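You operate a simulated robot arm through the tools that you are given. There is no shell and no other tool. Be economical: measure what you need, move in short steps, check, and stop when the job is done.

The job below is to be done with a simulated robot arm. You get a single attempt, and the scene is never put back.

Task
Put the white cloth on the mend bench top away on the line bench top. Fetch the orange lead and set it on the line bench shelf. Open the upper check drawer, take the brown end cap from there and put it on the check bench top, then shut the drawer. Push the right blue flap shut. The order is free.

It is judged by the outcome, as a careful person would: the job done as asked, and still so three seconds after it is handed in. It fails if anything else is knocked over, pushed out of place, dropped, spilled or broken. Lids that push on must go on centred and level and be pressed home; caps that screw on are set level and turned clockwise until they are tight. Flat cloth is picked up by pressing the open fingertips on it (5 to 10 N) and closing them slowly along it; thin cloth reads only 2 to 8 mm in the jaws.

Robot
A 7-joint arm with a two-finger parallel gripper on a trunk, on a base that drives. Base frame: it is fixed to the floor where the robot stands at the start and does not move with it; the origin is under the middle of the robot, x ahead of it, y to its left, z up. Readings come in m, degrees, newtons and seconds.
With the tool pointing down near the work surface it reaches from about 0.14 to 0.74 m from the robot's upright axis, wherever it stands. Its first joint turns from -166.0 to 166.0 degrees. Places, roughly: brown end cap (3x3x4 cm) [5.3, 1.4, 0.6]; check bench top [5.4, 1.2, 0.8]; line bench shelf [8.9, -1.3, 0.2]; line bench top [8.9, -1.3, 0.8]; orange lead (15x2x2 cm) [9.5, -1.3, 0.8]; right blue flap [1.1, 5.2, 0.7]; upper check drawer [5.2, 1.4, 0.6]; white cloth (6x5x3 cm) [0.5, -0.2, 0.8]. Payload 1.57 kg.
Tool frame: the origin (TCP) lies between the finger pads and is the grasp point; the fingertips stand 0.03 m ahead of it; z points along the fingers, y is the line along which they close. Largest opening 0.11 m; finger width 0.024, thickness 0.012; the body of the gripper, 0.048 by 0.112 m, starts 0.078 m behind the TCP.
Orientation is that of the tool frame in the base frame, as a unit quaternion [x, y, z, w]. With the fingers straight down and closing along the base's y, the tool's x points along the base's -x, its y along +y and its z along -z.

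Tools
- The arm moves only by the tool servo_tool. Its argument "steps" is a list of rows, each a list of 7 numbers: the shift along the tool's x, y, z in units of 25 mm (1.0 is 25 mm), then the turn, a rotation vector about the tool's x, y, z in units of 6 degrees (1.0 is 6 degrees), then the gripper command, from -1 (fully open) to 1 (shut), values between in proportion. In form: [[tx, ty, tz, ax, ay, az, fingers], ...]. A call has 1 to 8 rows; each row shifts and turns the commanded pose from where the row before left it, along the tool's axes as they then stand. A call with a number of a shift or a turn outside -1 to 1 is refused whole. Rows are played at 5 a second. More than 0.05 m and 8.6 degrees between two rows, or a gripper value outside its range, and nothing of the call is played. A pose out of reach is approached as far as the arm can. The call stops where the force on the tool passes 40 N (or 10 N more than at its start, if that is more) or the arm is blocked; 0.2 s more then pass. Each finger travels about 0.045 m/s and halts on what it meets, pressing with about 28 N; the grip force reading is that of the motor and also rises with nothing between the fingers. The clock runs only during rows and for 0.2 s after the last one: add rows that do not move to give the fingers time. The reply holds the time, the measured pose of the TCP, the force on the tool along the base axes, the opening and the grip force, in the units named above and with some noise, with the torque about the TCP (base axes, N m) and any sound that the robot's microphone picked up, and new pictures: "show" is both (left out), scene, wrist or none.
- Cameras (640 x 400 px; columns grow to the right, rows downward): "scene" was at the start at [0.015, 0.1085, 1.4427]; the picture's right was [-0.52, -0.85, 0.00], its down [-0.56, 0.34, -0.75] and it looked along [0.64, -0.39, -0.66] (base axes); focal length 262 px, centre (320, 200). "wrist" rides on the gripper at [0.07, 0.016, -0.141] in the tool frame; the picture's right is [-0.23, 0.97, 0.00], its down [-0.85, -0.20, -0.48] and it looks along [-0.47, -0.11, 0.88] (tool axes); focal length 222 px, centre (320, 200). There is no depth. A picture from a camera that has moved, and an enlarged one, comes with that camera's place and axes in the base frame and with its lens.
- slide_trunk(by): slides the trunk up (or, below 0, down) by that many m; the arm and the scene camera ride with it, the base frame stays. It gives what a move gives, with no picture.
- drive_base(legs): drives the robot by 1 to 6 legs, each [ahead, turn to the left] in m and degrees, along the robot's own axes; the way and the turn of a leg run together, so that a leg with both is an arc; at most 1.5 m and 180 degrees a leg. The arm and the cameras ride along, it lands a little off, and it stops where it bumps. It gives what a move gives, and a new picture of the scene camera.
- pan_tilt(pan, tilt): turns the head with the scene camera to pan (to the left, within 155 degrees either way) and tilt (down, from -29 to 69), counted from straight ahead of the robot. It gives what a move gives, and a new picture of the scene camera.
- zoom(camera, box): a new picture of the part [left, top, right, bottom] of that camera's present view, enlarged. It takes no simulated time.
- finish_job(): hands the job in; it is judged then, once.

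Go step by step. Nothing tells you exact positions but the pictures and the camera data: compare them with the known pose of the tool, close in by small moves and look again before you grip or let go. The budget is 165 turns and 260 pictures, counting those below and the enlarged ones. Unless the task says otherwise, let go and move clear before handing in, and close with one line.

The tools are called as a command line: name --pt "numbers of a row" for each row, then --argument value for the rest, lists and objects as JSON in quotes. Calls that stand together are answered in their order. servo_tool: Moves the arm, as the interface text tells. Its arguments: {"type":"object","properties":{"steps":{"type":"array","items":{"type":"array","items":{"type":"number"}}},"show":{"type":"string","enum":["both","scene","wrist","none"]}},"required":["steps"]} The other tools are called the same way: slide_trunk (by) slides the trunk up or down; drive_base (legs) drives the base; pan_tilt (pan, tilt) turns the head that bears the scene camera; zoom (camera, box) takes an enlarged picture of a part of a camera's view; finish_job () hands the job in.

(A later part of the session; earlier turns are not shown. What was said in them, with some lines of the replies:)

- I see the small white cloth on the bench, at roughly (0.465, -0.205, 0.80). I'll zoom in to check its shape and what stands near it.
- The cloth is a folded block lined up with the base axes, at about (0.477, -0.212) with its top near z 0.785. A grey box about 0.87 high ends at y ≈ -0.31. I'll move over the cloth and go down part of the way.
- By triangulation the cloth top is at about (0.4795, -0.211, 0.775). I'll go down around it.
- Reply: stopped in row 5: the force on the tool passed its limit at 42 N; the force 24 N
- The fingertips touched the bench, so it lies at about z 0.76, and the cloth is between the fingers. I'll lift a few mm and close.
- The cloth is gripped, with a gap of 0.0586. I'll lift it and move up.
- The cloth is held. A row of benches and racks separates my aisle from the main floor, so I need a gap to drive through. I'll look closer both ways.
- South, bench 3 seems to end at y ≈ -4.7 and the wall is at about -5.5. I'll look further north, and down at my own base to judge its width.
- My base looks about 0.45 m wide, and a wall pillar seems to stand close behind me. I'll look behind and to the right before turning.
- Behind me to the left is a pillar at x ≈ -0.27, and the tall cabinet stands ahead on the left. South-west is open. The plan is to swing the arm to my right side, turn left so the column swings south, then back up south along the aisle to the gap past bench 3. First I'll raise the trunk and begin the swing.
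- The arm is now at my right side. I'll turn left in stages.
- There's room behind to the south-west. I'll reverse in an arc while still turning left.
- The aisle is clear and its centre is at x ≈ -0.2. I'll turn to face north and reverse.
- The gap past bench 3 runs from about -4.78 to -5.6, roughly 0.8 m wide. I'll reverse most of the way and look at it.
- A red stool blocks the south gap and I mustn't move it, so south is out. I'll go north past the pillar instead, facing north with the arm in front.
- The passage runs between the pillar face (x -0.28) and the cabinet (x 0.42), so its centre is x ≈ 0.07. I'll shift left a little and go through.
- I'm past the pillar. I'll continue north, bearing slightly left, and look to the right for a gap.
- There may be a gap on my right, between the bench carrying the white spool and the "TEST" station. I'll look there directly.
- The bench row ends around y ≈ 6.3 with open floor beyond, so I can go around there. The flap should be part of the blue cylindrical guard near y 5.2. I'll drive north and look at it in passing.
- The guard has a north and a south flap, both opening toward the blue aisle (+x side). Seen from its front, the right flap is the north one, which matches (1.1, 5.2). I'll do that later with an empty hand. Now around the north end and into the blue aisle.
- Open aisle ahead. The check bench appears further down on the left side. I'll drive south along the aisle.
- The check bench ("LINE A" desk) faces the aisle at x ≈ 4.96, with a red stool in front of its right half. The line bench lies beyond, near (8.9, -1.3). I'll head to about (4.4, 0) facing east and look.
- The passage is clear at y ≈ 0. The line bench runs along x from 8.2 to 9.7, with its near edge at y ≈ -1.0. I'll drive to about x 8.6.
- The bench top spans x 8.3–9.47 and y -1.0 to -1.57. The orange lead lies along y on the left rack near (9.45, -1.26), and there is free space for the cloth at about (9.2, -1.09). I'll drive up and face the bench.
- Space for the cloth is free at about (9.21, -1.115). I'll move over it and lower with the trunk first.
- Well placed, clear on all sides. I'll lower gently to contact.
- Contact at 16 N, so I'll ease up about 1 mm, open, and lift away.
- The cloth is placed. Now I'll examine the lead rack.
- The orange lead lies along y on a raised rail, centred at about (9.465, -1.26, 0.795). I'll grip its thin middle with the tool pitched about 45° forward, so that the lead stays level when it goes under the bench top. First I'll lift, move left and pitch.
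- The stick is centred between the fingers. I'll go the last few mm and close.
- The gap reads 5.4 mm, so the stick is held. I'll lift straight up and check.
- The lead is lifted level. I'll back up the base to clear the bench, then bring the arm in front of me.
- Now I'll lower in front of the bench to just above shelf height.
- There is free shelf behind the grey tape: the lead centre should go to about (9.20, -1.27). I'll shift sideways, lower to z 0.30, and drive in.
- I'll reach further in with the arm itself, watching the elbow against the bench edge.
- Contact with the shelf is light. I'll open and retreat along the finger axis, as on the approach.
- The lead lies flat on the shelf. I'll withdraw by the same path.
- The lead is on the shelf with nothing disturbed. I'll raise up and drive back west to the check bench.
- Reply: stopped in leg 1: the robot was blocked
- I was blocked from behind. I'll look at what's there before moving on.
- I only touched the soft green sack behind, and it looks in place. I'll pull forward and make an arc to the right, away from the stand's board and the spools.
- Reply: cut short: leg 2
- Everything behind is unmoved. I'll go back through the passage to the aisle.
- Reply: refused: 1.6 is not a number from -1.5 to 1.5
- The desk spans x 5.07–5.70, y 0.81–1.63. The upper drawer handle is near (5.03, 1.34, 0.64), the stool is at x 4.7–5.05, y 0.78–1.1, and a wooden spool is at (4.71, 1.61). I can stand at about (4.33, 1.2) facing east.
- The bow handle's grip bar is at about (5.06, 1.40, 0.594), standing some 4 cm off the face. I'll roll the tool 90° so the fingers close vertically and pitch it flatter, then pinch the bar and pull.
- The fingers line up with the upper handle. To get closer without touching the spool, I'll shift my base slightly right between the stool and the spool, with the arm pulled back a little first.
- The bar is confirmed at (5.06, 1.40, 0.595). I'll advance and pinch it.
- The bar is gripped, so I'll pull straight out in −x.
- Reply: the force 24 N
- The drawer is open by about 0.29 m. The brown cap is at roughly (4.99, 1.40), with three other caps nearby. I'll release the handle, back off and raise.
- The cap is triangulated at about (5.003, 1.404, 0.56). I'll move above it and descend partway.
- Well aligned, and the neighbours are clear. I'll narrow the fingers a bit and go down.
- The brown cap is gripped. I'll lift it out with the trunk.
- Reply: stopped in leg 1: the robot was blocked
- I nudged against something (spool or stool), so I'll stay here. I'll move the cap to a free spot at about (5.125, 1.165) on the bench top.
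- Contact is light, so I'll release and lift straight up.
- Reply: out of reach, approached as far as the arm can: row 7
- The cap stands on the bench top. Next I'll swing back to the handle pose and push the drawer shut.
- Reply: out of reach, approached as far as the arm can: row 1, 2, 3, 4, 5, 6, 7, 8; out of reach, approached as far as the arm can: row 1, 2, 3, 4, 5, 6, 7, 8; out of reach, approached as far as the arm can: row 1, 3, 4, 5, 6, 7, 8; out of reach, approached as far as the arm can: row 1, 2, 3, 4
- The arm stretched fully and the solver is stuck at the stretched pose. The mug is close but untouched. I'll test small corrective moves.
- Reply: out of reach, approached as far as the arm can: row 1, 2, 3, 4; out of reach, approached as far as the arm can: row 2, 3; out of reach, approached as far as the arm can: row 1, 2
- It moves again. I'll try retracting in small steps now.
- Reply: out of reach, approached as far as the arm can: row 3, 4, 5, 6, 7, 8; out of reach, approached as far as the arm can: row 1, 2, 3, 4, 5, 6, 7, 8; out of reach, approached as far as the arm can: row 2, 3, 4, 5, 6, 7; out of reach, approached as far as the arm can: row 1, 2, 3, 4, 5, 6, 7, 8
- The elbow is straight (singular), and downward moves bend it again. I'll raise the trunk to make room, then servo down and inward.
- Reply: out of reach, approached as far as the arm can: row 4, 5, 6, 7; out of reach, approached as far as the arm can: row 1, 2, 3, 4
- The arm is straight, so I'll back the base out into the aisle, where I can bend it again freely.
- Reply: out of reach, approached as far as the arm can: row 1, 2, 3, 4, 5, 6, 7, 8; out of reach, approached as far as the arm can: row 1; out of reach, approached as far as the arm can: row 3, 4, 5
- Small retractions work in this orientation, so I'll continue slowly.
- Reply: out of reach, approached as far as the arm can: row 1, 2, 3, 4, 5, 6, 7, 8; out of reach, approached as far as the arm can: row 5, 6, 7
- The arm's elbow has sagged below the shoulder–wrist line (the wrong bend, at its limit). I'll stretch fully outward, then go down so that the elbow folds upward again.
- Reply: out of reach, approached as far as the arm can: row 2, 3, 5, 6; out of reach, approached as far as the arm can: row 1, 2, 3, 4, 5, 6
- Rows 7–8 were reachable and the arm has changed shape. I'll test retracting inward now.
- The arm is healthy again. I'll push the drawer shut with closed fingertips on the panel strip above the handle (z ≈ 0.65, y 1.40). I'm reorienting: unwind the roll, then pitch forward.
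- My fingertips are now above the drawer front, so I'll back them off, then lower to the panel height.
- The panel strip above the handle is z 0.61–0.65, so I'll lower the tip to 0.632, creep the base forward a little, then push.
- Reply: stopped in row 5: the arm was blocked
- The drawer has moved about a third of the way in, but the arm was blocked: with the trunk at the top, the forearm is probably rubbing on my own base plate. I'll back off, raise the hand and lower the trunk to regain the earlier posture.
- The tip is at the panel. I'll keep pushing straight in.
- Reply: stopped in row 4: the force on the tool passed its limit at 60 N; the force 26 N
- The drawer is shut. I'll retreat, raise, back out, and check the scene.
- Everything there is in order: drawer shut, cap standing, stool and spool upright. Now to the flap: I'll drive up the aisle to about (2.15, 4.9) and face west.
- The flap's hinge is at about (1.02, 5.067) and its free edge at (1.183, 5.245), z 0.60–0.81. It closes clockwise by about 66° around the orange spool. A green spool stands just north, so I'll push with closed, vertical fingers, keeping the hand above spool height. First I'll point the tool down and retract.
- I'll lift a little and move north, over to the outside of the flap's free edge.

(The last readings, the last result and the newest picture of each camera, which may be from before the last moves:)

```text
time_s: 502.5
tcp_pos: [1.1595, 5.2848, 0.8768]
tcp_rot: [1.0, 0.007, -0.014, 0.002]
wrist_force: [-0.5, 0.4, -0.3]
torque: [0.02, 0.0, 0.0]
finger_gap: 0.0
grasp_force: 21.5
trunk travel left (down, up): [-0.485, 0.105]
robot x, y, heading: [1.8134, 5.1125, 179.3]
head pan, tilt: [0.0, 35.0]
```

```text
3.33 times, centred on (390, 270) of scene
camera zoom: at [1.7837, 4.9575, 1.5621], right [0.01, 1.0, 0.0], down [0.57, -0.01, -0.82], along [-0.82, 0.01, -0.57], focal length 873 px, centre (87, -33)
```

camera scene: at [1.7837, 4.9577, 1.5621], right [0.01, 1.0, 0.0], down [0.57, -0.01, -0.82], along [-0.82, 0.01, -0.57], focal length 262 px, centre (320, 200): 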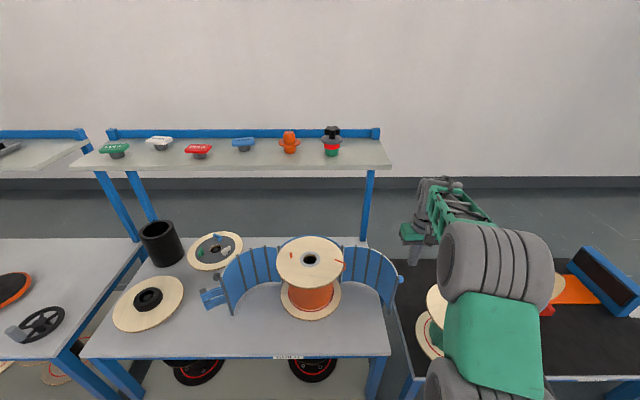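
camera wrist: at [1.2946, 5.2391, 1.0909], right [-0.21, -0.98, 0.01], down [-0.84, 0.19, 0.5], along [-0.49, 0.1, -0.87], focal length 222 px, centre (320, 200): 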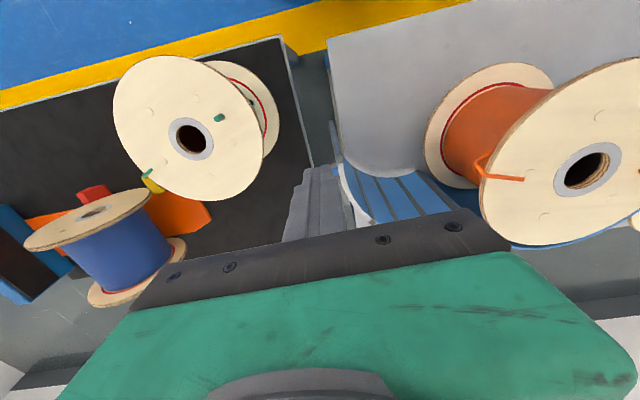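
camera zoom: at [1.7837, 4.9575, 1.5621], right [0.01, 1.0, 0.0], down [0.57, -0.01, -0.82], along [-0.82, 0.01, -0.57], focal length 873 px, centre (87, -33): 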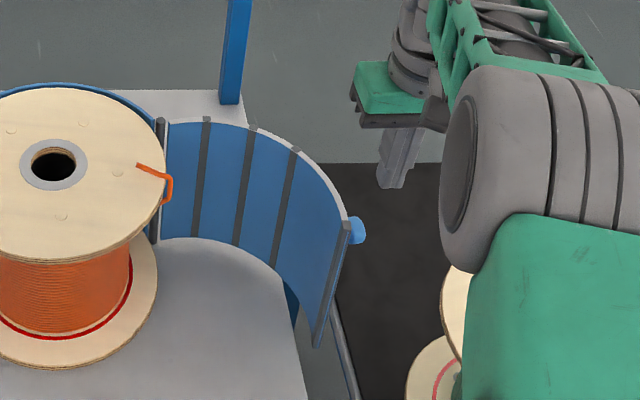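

There is a blue knob on the flap's outer face near the free edge, at about (1.16, 5.265, 0.78). I'll come down just west of it, outside the panel at (1.13, 5.285), then sweep an arc about the hinge while turning the tool along with the flap.

servo_tool --pt "-0.6 0 0 0 0 0 1" --pt "-0.6 0 0 0 0 0 1" --pt "0 0 0.9 0 0 0 1" --pt "0 0 0.9 0 0 0 1" --pt "0 0 0.9 0 0 0 1" --pt "0 0 0.9 0 0 0 1" --pt "0 0 0 0 0 0 1" --show "none"

zoom --camera "wrist" --box '[180, 70, 480, 260]'

zoom --camera "scene" --box '[310, 210, 470, 330]'

```text
time_s: 504.1
tcp_pos: [1.1279, 5.2824, 0.7914]
tcp_rot: [1.0, 0.008, -0.016, 0.001]
wrist_force: [0.5, -0.3, 6.9]
torque: [-0.08, -0.1, 0.0]
finger_gap: 0.0
grasp_force: 21.4
trunk travel left (down, up): [-0.485, 0.105]
robot x, y, heading: [1.811, 5.1138, 179.6]
head pan, tilt: [0.0, 35.0]
```

```text
2.11 times, centred on (330, 165) of wrist
camera zoom: at [1.2022, 5.2662, 0.9318], right [-0.21, -0.98, 0.01], down [-0.84, 0.19, 0.5], along [-0.49, 0.1, -0.86], focal length 468 px, centre (299, 274)
```

zoom: 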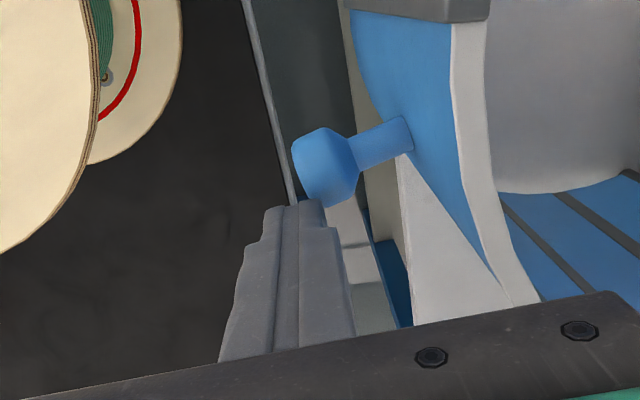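

```text
3.33 times, centred on (390, 270) of scene
camera zoom: at [1.7846, 4.9574, 1.5622], right [0.01, 1.0, 0.0], down [0.57, -0.01, -0.82], along [-0.82, 0.01, -0.57], focal length 873 px, centre (87, -33)
```

zoom: 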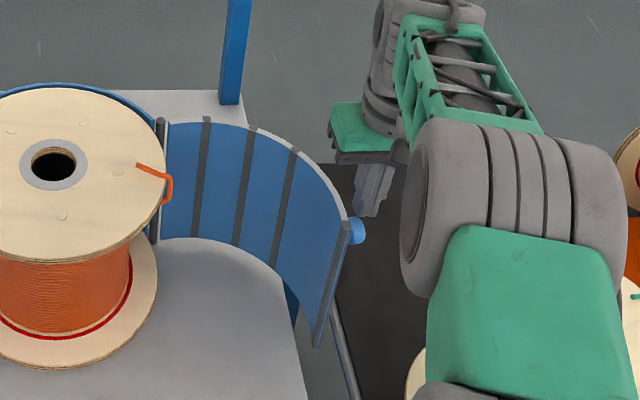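

The fingertip grazes the knob head. I'll lift, shift 3 cm further west, and lower again.

servo_tool --pt "0 0 -1 0 0 0 1" --pt "-0.6 0 -0.4 0 0 0 1" --pt "-0.6 0 0 0 0 0 1" --pt "0 0 0.7 0 0 0 1" --pt "0 0 0.8 0 0 0 1" --pt "0 0 0 0 0 0 1" --show "none"

zoom --camera "wrist" --box '[180, 70, 480, 260]'

```text
time_s: 505.5
tcp_pos: [1.0982, 5.2814, 0.7874]
tcp_rot: [1.0, 0.007, -0.014, 0.0]
wrist_force: [-1.0, 0.0, -0.7]
torque: [-0.01, -0.02, 0.0]
finger_gap: 0.0
grasp_force: 21.2
trunk travel left (down, up): [-0.485, 0.105]
robot x, y, heading: [1.8115, 5.1111, 179.4]
head pan, tilt: [0.0, 35.0]
```

```text
2.11 times, centred on (330, 165) of wrist
camera zoom: at [1.1713, 5.2661, 0.9278], right [-0.21, -0.98, 0.01], down [-0.84, 0.19, 0.5], along [-0.49, 0.1, -0.87], focal length 468 px, centre (299, 274)
```

zoom: 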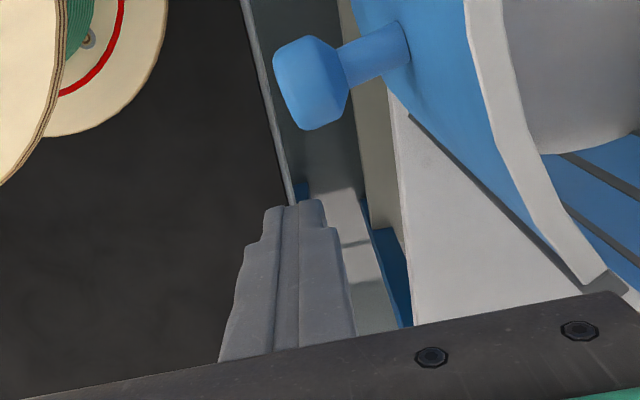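

Clear of the knob now. I'll approach the panel and begin the arc push.

servo_tool --pt "0.26 0.63 0 0 0 0 1" --pt "0.2 0.5 0 0 0 0 1" --pt "0.52 0.26 0 0 0 0.69 1" --pt "0.52 0.26 0 0 0 0.69 1" --pt "0.52 0.26 0 0 0 0.69 1" --pt "0 0 0 0 0 0 1"

```text
time_s: 506.9
tcp_pos: [1.1484, 5.233, 0.7873]
tcp_rot: [0.995, -0.102, -0.014, 0.003]
wrist_force: [3.0, 3.3, 0.9]
torque: [-0.11, 0.0, 0.11]
finger_gap: 0.0
grasp_force: 21.1
trunk travel left (down, up): [-0.485, 0.105]
robot x, y, heading: [1.8061, 5.1112, 179.3]
head pan, tilt: [0.0, 35.0]
camera scene: at [1.7842, 4.9578, 1.5622], right [0.01, 1.0, 0.0], down [0.57, -0.01, -0.82], along [-0.82, 0.01, -0.57], focal length 262 px, centre (320, 200)
camera wrist: at [1.2171, 5.202, 0.9267], right [-0.42, -0.91, 0.01], down [-0.78, 0.37, 0.5], along [-0.46, 0.2, -0.87], focal length 222 px, centre (320, 200)
```

scene: 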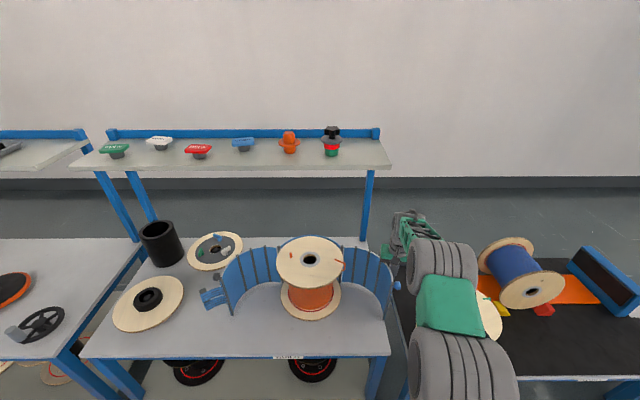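
wrist: 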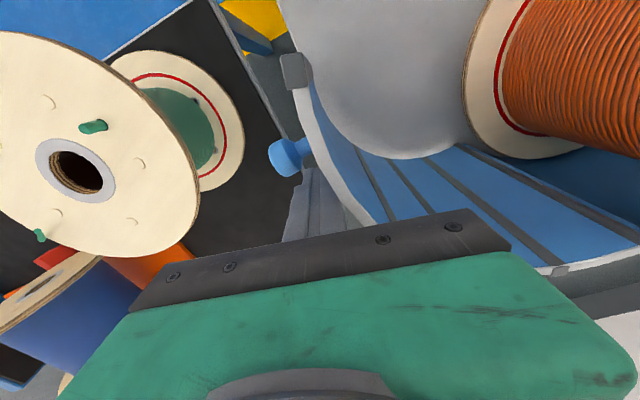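

The flap is moving with a light force of about 4 N. I'll continue the arc.

servo_tool --pt "0.52 0.26 0 0 0 0.69 1" --pt "0.52 0.26 0 0 0 0.69 1" --pt "0.52 0.26 0 0 0 0.69 1" --pt "0.52 0.26 0 0 0 0.69 1" --pt "0.52 0.26 0 0 0 0.69 1" --pt "0 0 0 0 0 0 1"

```text
time_s: 508.3
tcp_pos: [1.1982, 5.1805, 0.7855]
tcp_rot: [0.96, -0.279, -0.014, 0.006]
wrist_force: [-0.4, -1.0, -0.5]
torque: [0.02, -0.03, -0.02]
finger_gap: 0.0
grasp_force: 21.5
trunk travel left (down, up): [-0.485, 0.105]
robot x, y, heading: [1.811, 5.1193, 179.5]
head pan, tilt: [0.0, 35.0]
camera scene: at [1.7839, 4.9573, 1.5621], right [0.01, 1.0, 0.0], down [0.57, -0.01, -0.82], along [-0.82, 0.01, -0.57], focal length 262 px, centre (320, 200)
camera wrist: at [1.2516, 5.128, 0.9259], right [-0.71, -0.7, 0.02], down [-0.6, 0.63, 0.49], along [-0.36, 0.34, -0.87], focal length 222 px, centre (320, 200)
```

scene: 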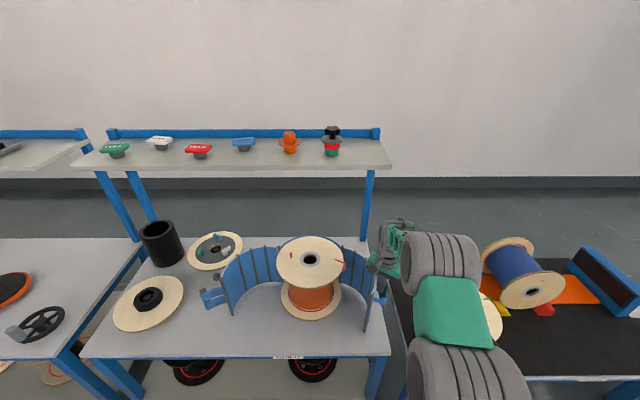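
wrist: 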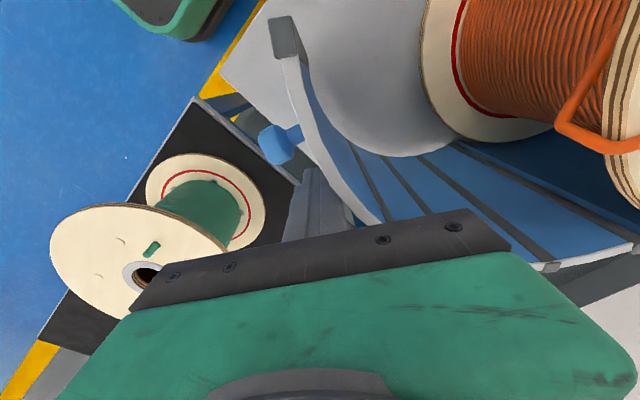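

servo_tool --pt "0.52 0.28 0 0 0 0.69 1" --pt "0.52 0.28 0 0 0 0.69 1" --pt "0.52 0.28 0 0 0 0.69 1" --pt "0.52 0.28 0 0 0 0.69 1" --pt "0.52 0.28 0 0 0 0.69 1" --pt "0 0 0 0 0 0 1"

```text
time_s: 509.7
tcp_pos: [1.2227, 5.109, 0.7852]
tcp_rot: [0.894, -0.447, -0.013, 0.008]
wrist_force: [0.2, 0.1, 0.4]
torque: [0.0, 0.02, 0.0]
finger_gap: 0.0002
grasp_force: 21.3
trunk travel left (down, up): [-0.485, 0.105]
robot x, y, heading: [1.8111, 5.1122, 179.1]
head pan, tilt: [0.0, 35.0]
camera scene: at [1.7839, 4.9573, 1.5621], right [0.01, 1.0, 0.0], down [0.57, -0.01, -0.82], along [-0.82, 0.01, -0.57], focal length 262 px, centre (320, 200)
camera wrist: at [1.2565, 5.0443, 0.9264], right [-0.91, -0.4, 0.03], down [-0.34, 0.8, 0.49], along [-0.22, 0.44, -0.87], focal length 222 px, centre (320, 200)
```

scene: 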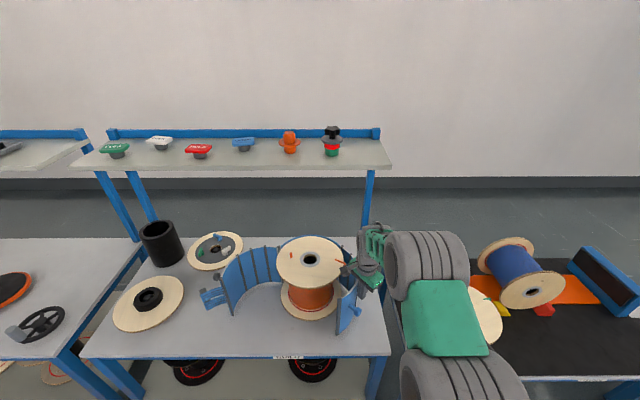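
wrist: 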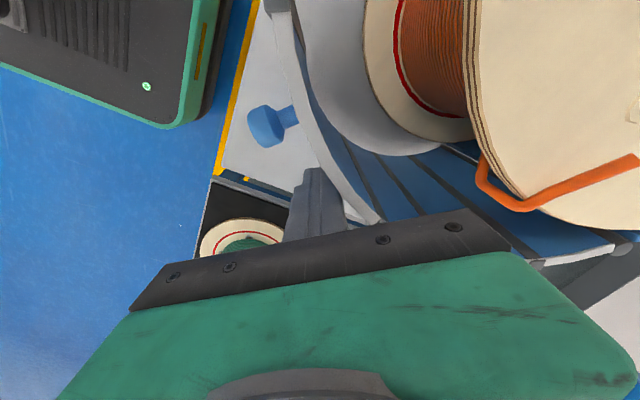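

servo_tool --pt "0.52 0.3 0 0 0 0.69 1" --pt "0.52 0.3 0 0 0 0.69 1" --pt "0.52 0.3 0 0 0 0.69 1" --pt "0 0 0 0 0 0 1"

zoom --camera "scene" --box '[190, 210, 410, 360]'

```text
time_s: 510.7
tcp_pos: [1.2276, 5.0659, 0.7831]
tcp_rot: [0.841, -0.541, -0.01, 0.009]
wrist_force: [0.1, -1.2, -0.5]
torque: [0.02, 0.01, 0.02]
finger_gap: 0.0002
grasp_force: 20.8
trunk travel left (down, up): [-0.485, 0.105]
robot x, y, heading: [1.8098, 5.1148, 179.5]
head pan, tilt: [0.0, 35.0]
camera scene: at [1.7838, 4.9573, 1.5621], right [0.01, 1.0, 0.0], down [0.57, -0.01, -0.82], along [-0.82, 0.01, -0.57], focal length 262 px, centre (320, 200)
camera wrist: at [1.2451, 4.9952, 0.9255], right [-0.98, -0.2, 0.03], down [-0.16, 0.86, 0.48], along [-0.12, 0.47, -0.88], focal length 222 px, centre (320, 200)
```

scene: 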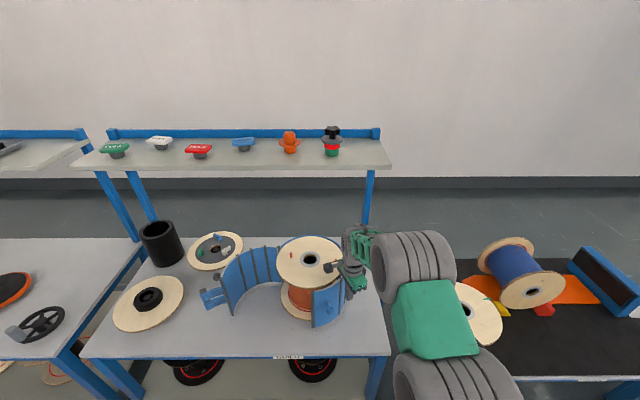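
wrist: 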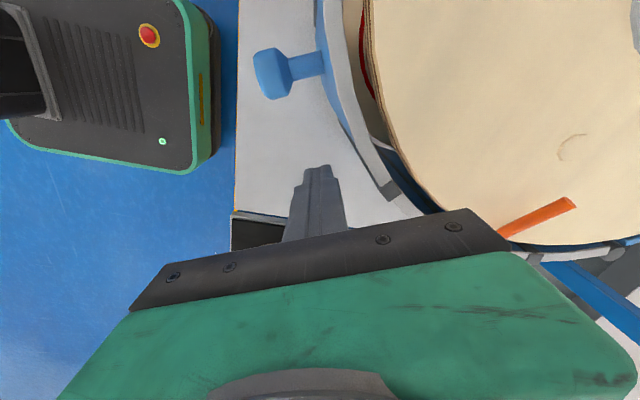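

```text
2.67 times, centred on (300, 285) of scene
camera zoom: at [1.7838, 4.9573, 1.5621], right [0.01, 1.0, 0.0], down [0.57, -0.01, -0.82], along [-0.82, 0.01, -0.57], focal length 698 px, centre (373, -27)
```

zoom: 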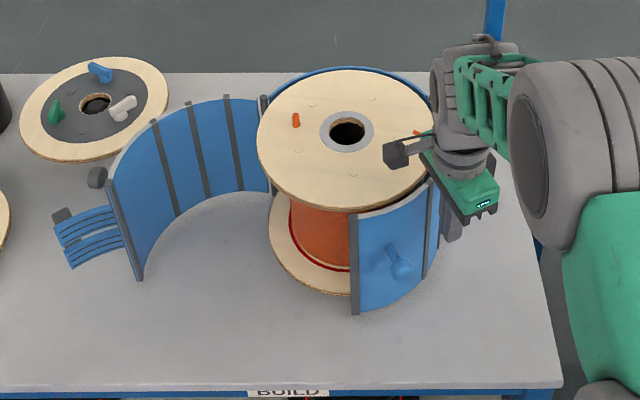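

The flap now wraps around the front of the spool and looks nearly or fully shut. I'll press gently toward the spool to confirm it is home.

servo_tool --pt "0.15 0.37 0 0 0 0 1" --pt "0.15 0.37 0 0 0 0 1" --pt "0.1 0.25 0 0 0 0 1" --pt "0 0 0 0 0 0 1" --show "wrist"

zoom --camera "scene" --box '[190, 210, 410, 360]'

```text
time_s: 511.7
tcp_pos: [1.2132, 5.0509, 0.7847]
tcp_rot: [0.84, -0.542, -0.009, 0.006]
wrist_force: [20.9, 27.5, 2.0]
torque: [-0.29, 0.17, 0.14]
finger_gap: 0.0002
grasp_force: 21.3
trunk travel left (down, up): [-0.485, 0.105]
robot x, y, heading: [1.8104, 5.1145, 179.1]
head pan, tilt: [0.0, 35.0]
camera wrist: at [1.2305, 4.979, 0.9257], right [-0.98, -0.19, 0.02], down [-0.16, 0.86, 0.48], along [-0.11, 0.47, -0.88], focal length 222 px, centre (320, 200)
```

wrist: 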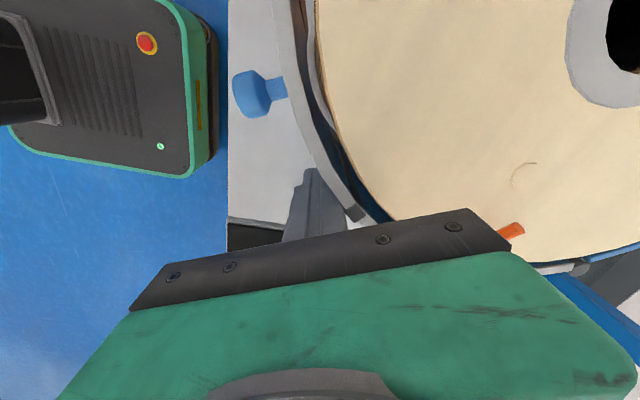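

```text
2.67 times, centred on (300, 285) of scene
camera zoom: at [1.7858, 4.9603, 1.5624], right [0.01, 1.0, 0.0], down [0.57, -0.01, -0.82], along [-0.82, 0.01, -0.57], focal length 698 px, centre (373, -27)
```

zoom: 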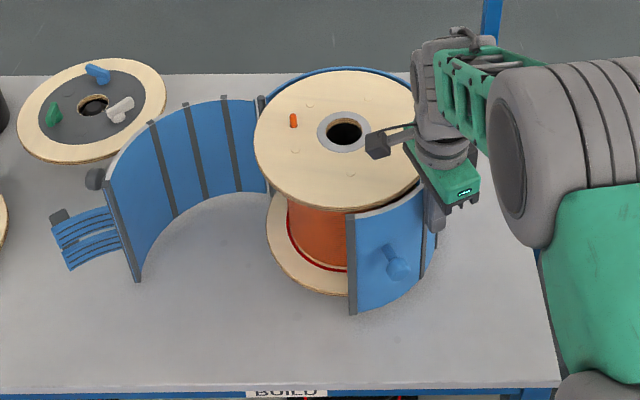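

There is firm resistance (34 N) with no further movement, so the flap is shut. I'll move off and lift clear.

servo_tool --pt "-0.3 -0.7 0 0 0 0 1" --pt "-0.3 -0.7 0 0 0 0 1" --pt "0 0 -1 0 0 0 1" --pt "0 0 -1 0 0 0 1" --pt "0 0 -1 0 0 0 1" --pt "0 0 -1 0 0 0 1" --pt "0 0 -1 0 0 0 1" --pt "0 0 -1 0 0 0 1" --show "none"

drive_base --legs '[[-0.45, 0]]'

zoom --camera "scene" --box '[230, 180, 470, 330]'

```text
time_s: 513.5
tcp_pos: [1.2399, 5.0734, 0.9339]
tcp_rot: [0.841, -0.54, -0.012, 0.009]
wrist_force: [0.1, -0.5, 0.1]
torque: [-0.01, 0.0, 0.0]
finger_gap: 0.0
grasp_force: 21.0
trunk travel left (down, up): [-0.485, 0.105]
robot x, y, heading: [1.8097, 5.1138, 179.5]
head pan, tilt: [0.0, 35.0]
```

```text
time_s: 516.2
tcp_pos: [1.692, 5.0698, 0.9337]
tcp_rot: [0.841, -0.541, -0.011, 0.008]
wrist_force: [0.6, 1.0, 0.0]
torque: [0.02, 0.02, 0.0]
finger_gap: 0.0002
grasp_force: 21.1
trunk travel left (down, up): [-0.485, 0.105]
robot x, y, heading: [2.2638, 5.1094, 179.1]
head pan, tilt: [0.0, 35.0]
camera scene: at [2.2363, 4.9522, 1.5621], right [0.01, 1.0, 0.0], down [0.57, -0.01, -0.82], along [-0.82, 0.01, -0.57], focal length 262 px, centre (320, 200)
```

scene: 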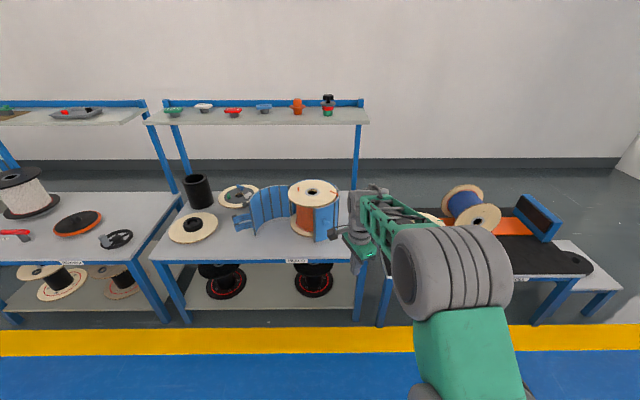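

```text
2.67 times, centred on (350, 255) of scene
camera zoom: at [2.2363, 4.9522, 1.5621], right [0.01, 1.0, 0.0], down [0.57, -0.01, -0.82], along [-0.82, 0.01, -0.57], focal length 698 px, centre (240, 53)
```

zoom: 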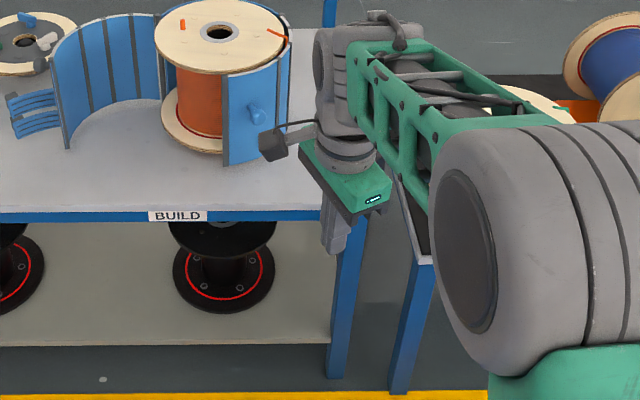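

The right flap stays shut, and nothing around it is disturbed. All four parts are done and the hand is empty and clear, so I'm handing in.

finish_job

```text
The job is handed in.
```

The white cloth is on the line bench top and the orange lead is on the line bench shelf. The brown end cap is on the check bench top with the upper drawer shut again, and the right blue flap is pushed shut. On the way the base lightly bumped a green sack near the line bench and either the spool or the stool by the check bench; all looked upright and in place afterwards.
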